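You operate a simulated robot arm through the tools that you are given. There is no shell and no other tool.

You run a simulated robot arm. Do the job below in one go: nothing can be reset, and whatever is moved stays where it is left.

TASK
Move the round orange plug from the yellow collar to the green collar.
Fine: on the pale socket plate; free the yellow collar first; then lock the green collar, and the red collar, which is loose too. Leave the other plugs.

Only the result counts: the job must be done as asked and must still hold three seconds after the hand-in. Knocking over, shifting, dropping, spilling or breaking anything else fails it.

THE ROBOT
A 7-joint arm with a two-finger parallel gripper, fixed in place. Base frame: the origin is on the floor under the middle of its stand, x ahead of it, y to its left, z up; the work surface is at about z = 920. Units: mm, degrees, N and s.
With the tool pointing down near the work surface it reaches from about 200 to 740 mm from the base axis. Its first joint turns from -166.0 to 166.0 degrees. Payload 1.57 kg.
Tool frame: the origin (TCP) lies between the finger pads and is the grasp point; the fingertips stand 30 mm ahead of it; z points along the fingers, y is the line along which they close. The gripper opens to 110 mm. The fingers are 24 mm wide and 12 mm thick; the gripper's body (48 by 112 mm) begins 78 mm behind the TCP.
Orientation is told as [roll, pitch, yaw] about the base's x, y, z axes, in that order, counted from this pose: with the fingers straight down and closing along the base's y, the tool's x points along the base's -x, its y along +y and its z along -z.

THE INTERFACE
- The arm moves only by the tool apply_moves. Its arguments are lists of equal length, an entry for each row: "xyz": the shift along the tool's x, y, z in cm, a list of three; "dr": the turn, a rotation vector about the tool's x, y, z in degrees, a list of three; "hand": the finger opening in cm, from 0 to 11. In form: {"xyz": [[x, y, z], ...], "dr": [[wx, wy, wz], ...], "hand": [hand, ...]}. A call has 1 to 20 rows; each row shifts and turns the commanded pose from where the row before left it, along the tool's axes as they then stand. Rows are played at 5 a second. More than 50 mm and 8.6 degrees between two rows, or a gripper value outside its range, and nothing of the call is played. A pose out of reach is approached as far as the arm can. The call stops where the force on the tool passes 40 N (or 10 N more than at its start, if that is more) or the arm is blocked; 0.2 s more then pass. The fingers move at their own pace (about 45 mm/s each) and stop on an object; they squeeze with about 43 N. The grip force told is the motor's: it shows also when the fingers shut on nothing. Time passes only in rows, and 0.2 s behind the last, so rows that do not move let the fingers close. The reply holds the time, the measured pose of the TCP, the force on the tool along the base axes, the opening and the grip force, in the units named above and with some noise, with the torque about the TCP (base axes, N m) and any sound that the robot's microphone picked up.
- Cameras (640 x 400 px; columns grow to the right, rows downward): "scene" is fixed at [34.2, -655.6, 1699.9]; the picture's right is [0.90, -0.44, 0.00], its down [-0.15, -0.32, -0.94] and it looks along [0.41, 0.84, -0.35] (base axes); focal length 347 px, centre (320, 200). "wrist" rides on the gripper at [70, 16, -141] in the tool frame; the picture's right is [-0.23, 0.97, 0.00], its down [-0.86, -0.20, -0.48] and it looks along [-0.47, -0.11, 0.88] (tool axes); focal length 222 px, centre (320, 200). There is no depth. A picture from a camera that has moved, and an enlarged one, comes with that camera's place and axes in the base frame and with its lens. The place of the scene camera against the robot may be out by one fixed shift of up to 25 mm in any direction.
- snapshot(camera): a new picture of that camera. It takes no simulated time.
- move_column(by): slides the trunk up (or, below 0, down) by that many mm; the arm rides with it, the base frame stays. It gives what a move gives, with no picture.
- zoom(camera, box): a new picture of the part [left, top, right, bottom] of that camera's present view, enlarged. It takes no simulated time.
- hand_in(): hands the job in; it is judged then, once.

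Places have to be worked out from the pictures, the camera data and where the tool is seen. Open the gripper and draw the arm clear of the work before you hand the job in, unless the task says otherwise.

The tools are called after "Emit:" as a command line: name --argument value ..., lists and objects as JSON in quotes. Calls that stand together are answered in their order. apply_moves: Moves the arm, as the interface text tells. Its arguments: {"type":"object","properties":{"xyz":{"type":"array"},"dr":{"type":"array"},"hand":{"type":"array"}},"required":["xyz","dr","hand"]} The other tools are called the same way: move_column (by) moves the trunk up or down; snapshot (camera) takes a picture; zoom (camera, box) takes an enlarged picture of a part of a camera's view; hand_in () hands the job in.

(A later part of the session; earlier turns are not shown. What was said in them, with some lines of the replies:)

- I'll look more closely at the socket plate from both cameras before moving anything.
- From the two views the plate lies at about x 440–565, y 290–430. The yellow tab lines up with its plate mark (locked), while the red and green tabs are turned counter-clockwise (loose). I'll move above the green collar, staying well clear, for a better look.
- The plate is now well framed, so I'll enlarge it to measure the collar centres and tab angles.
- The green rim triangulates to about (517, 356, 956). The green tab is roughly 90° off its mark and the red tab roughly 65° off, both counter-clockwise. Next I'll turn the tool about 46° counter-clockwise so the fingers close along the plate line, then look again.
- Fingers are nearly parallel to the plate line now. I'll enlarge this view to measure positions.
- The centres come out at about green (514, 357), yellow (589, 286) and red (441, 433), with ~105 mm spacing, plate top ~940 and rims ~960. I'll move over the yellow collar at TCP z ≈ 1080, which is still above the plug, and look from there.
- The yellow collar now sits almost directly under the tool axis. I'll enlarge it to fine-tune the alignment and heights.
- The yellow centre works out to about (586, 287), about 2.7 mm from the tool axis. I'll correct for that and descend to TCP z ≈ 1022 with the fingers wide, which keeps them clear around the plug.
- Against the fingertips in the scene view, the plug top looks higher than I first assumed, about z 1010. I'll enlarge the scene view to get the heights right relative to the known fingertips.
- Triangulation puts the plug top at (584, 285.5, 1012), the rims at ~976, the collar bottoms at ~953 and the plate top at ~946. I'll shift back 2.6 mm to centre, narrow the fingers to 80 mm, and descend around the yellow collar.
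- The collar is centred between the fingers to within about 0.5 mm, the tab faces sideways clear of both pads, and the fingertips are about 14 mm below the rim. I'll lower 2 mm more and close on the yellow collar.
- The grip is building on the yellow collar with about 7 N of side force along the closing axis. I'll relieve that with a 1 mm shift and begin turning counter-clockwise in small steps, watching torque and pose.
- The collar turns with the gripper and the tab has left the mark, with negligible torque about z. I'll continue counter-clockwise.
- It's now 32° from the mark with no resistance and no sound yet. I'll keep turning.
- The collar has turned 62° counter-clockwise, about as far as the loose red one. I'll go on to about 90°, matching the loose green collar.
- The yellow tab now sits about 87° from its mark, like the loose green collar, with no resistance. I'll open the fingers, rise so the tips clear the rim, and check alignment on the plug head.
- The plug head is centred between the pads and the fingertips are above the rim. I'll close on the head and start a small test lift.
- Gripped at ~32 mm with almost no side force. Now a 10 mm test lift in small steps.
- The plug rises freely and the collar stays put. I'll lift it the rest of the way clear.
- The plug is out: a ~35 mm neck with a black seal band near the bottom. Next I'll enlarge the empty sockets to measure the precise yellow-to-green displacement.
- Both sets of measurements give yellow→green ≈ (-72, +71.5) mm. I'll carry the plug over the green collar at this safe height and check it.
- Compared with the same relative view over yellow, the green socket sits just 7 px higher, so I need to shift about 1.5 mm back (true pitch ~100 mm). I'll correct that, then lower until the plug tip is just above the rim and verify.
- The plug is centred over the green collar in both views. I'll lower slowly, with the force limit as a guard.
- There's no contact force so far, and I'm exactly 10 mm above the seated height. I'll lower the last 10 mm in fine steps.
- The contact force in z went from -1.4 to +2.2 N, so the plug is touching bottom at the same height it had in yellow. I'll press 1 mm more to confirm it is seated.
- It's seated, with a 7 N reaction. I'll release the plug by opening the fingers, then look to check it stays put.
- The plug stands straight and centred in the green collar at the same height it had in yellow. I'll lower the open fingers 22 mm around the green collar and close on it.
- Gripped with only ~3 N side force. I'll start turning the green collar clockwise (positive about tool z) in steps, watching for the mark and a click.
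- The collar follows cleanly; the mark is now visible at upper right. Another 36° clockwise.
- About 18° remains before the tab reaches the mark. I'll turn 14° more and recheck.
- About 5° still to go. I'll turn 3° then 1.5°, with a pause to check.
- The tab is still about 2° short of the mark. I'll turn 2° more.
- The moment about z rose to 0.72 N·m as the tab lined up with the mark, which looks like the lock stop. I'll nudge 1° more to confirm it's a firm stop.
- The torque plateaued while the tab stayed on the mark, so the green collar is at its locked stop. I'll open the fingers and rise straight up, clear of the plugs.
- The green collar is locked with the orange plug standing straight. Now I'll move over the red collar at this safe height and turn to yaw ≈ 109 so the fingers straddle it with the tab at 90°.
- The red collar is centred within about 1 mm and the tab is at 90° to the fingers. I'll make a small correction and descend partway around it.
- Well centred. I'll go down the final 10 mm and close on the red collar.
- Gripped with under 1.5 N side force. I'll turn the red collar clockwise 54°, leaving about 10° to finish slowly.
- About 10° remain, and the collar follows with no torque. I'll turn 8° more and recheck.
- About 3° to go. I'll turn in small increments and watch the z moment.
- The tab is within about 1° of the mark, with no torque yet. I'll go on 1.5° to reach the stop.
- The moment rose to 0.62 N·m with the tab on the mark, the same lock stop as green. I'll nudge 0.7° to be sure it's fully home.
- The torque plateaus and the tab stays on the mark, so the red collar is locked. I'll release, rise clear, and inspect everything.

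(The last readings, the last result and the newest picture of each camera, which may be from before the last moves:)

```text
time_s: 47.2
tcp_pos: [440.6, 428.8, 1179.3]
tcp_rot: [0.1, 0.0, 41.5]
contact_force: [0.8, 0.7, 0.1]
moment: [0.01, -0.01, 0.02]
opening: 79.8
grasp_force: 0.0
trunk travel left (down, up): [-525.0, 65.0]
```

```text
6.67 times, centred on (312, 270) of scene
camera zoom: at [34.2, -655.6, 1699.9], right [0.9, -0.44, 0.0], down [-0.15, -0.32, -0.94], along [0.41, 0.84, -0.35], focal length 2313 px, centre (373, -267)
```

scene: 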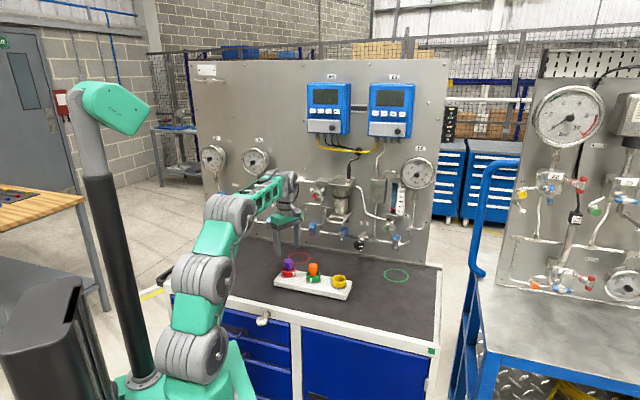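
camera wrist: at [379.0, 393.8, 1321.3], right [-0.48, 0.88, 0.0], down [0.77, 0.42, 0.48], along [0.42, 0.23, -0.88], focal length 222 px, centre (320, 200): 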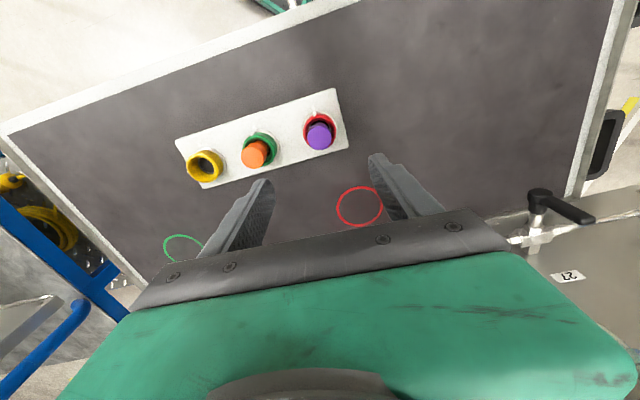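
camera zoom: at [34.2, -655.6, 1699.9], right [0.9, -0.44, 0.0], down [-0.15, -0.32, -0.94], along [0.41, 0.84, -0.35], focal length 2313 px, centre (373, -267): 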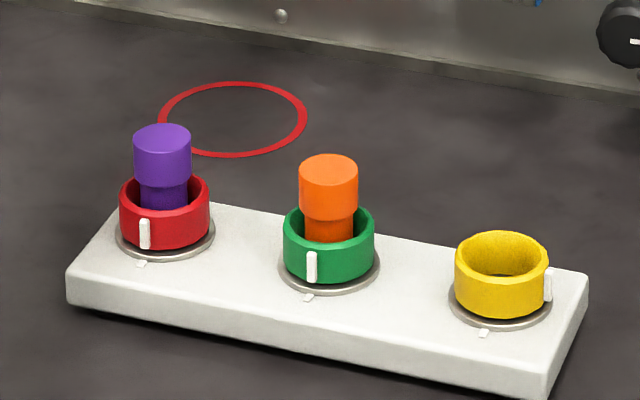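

All three match the goal: orange sits in green at the right height, the green and red tabs are on their marks, yellow is open, and the plate and purple plug haven't moved. I'll open fully and draw the arm well clear.

Emit:
apply_moves --xyz '[[0, 0, -4.0], [0, 0, -4.0], [1.0, 0, -4.0], [2.5, 0, 0], [2.5, 0, 0], [0, 0, 0], [0, 0, 0], [0, 0, 0]]' --dr '[[0, 0, 0], [0, 0, 0], [0, 0, 0], [0, 0, 0], [0, 0, 0], [0, 0, 0], [0, 0, 0], [0, 0, 0]]' --hand '[8, 8, 11, 11, 11, 11, 11, 11]'

Emit:
snapshot --camera "scene"

Emit:
zoom --camera "scene" --box '[264, 240, 360, 300]'

```text
time_s: 47.9
tcp_pos: [436.3, 421.3, 1265.5]
tcp_rot: [0.1, -0.6, 41.5]
contact_force: [2.2, 12.8, -16.5]
moment: [-1.37, -0.54, -0.65]
opening: 108.5
grasp_force: 0.1
out of reach, approached as far as the arm can: row 3
trunk travel left (down, up): [-525.0, 65.0]
stopped in row 3: the force on the tool passed its limit at 50 N (the readings are from after the stop); the commanded pose is now the measured one
```

```text
taken
```

scene: 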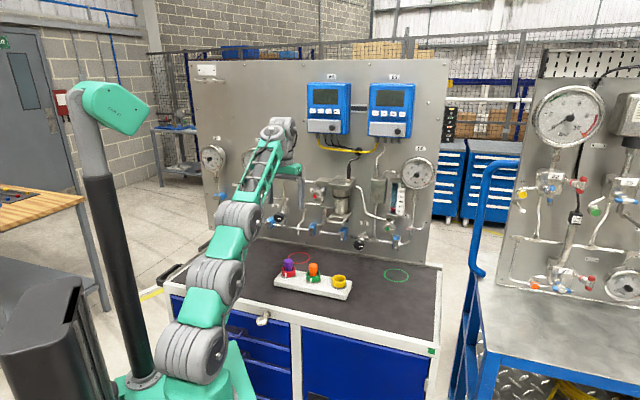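

```text
6.67 times, centred on (312, 270) of scene
camera zoom: at [34.2, -655.6, 1699.9], right [0.9, -0.44, 0.0], down [-0.15, -0.32, -0.94], along [0.41, 0.84, -0.35], focal length 2313 px, centre (373, -267)
```

zoom: 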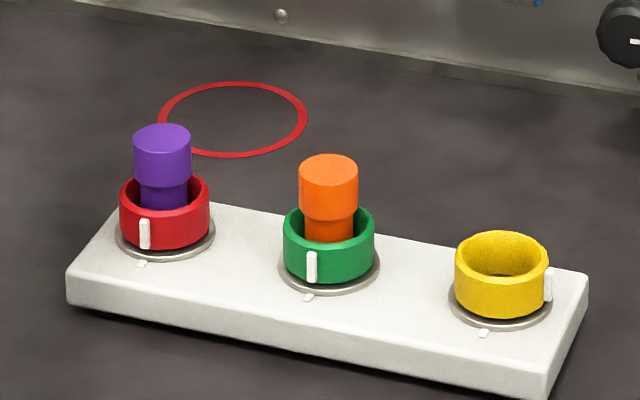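

The upward move stopped on a force of 50 N, so something near the gripper was touched. The plate is unaffected. I'll look closely at the gripper before moving any further.

Emit:
snapshot --camera "wrist"

Emit:
zoom --camera "scene" --box '[210, 100, 338, 230]'

Emit:
zoom --camera "scene" --box '[240, 140, 336, 200]'

```text
taken
camera wrist: at [374.6, 388.3, 1406.2], right [-0.47, 0.88, 0.0], down [0.77, 0.41, 0.49], along [0.43, 0.23, -0.87], focal length 222 px, centre (320, 200)
```

wrist: 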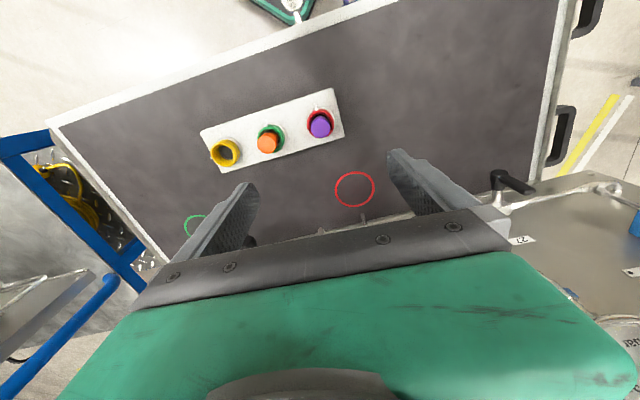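

```text
3.08 times, centred on (274, 165) of scene
camera zoom: at [34.2, -655.6, 1699.9], right [0.9, -0.44, 0.0], down [-0.15, -0.32, -0.94], along [0.41, 0.84, -0.35], focal length 1067 px, centre (462, 308)
```

zoom: 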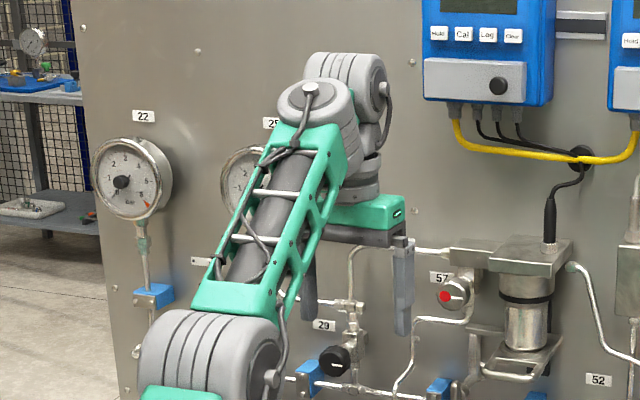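

```text
6.67 times, centred on (288, 170) of scene
camera zoom: at [34.2, -655.6, 1699.9], right [0.9, -0.44, 0.0], down [-0.15, -0.32, -0.94], along [0.41, 0.84, -0.35], focal length 2313 px, centre (533, 400)
```

zoom: 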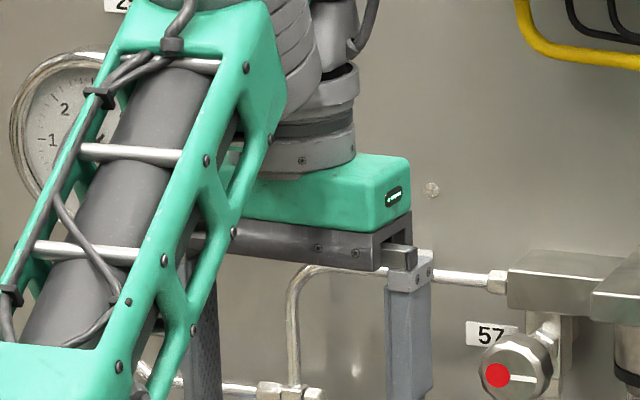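

The gripper body is hard up against the robot's own forearm in this folded pose, and the panel is still well behind it, so this is self-contact. I'll back off downward by 5 cm, retracing the path.

Emit:
apply_moves --xyz '[[0, 0, 1.0], [0, 0, 2.0], [0, 0, 2.0], [0, 0, 0], [0, 0, 0]]' --dr '[[0, 0, 0], [0, 0, 0], [0, 0, 0], [0, 0, 0], [0, 0, 0]]' --hand '[11, 11, 11, 11, 11]'

Emit:
zoom --camera "scene" --box '[210, 100, 338, 230]'

```text
time_s: 49.1
tcp_pos: [435.6, 423.6, 1214.7]
tcp_rot: [0.1, -0.4, 41.6]
contact_force: [0.5, -0.7, -0.3]
moment: [-0.02, 0.04, -0.01]
opening: 110.0
grasp_force: 0.0
trunk travel left (down, up): [-525.0, 65.0]
```

```text
3.08 times, centred on (274, 165) of scene
camera zoom: at [34.2, -655.6, 1699.9], right [0.9, -0.44, 0.0], down [-0.15, -0.32, -0.94], along [0.41, 0.84, -0.35], focal length 1067 px, centre (462, 308)
```

zoom: 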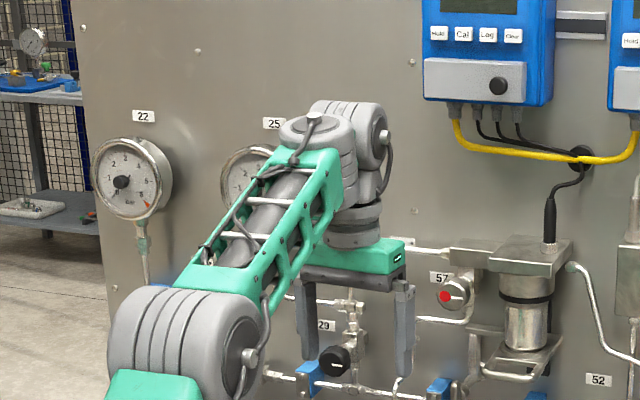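

Contact is gone (forces ≈ 0), and the fingertips are about 170 mm above the plugs with the gripper fully open. One last check of the collars and panel before handing in.

Emit:
snapshot --camera "scene"

Emit:
zoom --camera "scene" --box '[264, 240, 360, 300]'

Emit:
zoom --camera "wrist" --box '[190, 80, 350, 180]'

```text
taken
```

scene: 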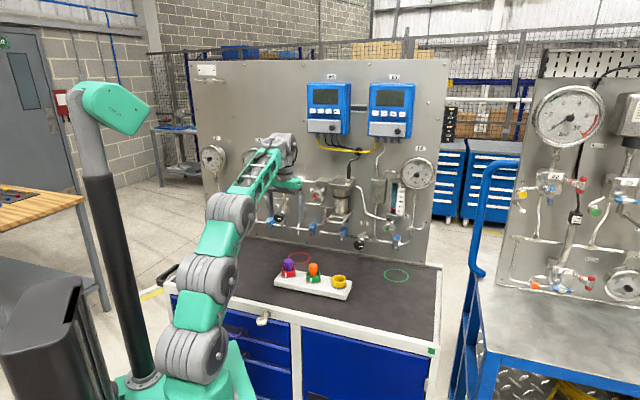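

```text
6.67 times, centred on (312, 270) of scene
camera zoom: at [34.2, -655.6, 1699.9], right [0.9, -0.44, 0.0], down [-0.15, -0.32, -0.94], along [0.41, 0.84, -0.35], focal length 2313 px, centre (373, -267)
```

zoom: 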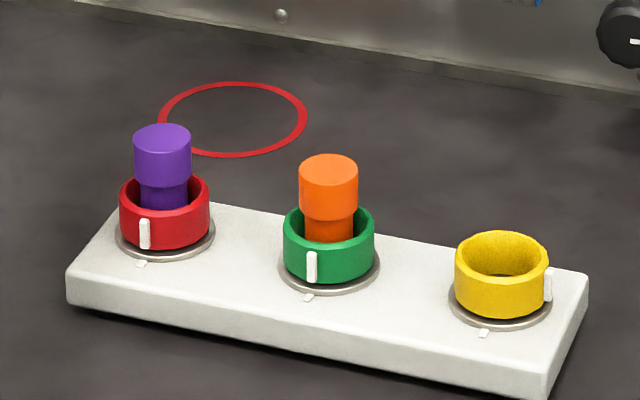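

```text
4.00 times, centred on (270, 130) of wrist
camera zoom: at [374.4, 389.1, 1355.8], right [-0.48, 0.88, 0.0], down [0.77, 0.41, 0.48], along [0.42, 0.23, -0.88], focal length 888 px, centre (520, 480)
```

zoom: 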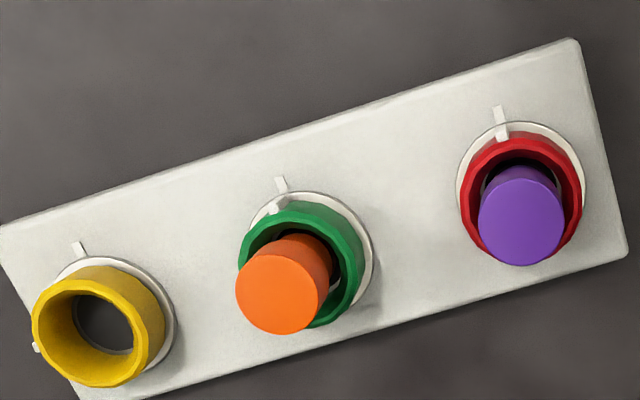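

Final check: the orange plug is seated in the green collar, the green and red tabs are on their marks (locked), and the yellow collar is open and empty. The purple plug and the plate are where they were, and the arm is clear with the gripper open, so I'm handing in.

Emit:
hand_in

```text
The job is handed in.
```

The orange plug is now seated in the green collar, and I've handed the job in. No verdict came back with the hand-in, so this is based on the final pictures and readings.

- **Yellow collar:** I turned it about 87° counter-clockwise and the plug lifted out freely. It is left open and empty.
- **Green collar:** The plug bottomed out at the same height it had in yellow. I turned the collar clockwise to a firm stop, with its tab on the plate mark.
- **Red collar:** I turned it clockwise to the same kind of stop, with its tab on the mark. The purple plug was left in place.
- **Lock check:** The microphone reported no click for either lock. I judged them locked from the torque rise and the tab positions.

While withdrawing, the arm stopped at its force limit (about 50 N). From the pictures, the gripper body had come up against the robot's own forearm. I backed off 5 cm and the force went to zero. Nothing on the plate or panel looked changed afterwards.

The arm finished with the gripper fully open and the fingertips about 170 mm above the plugs.
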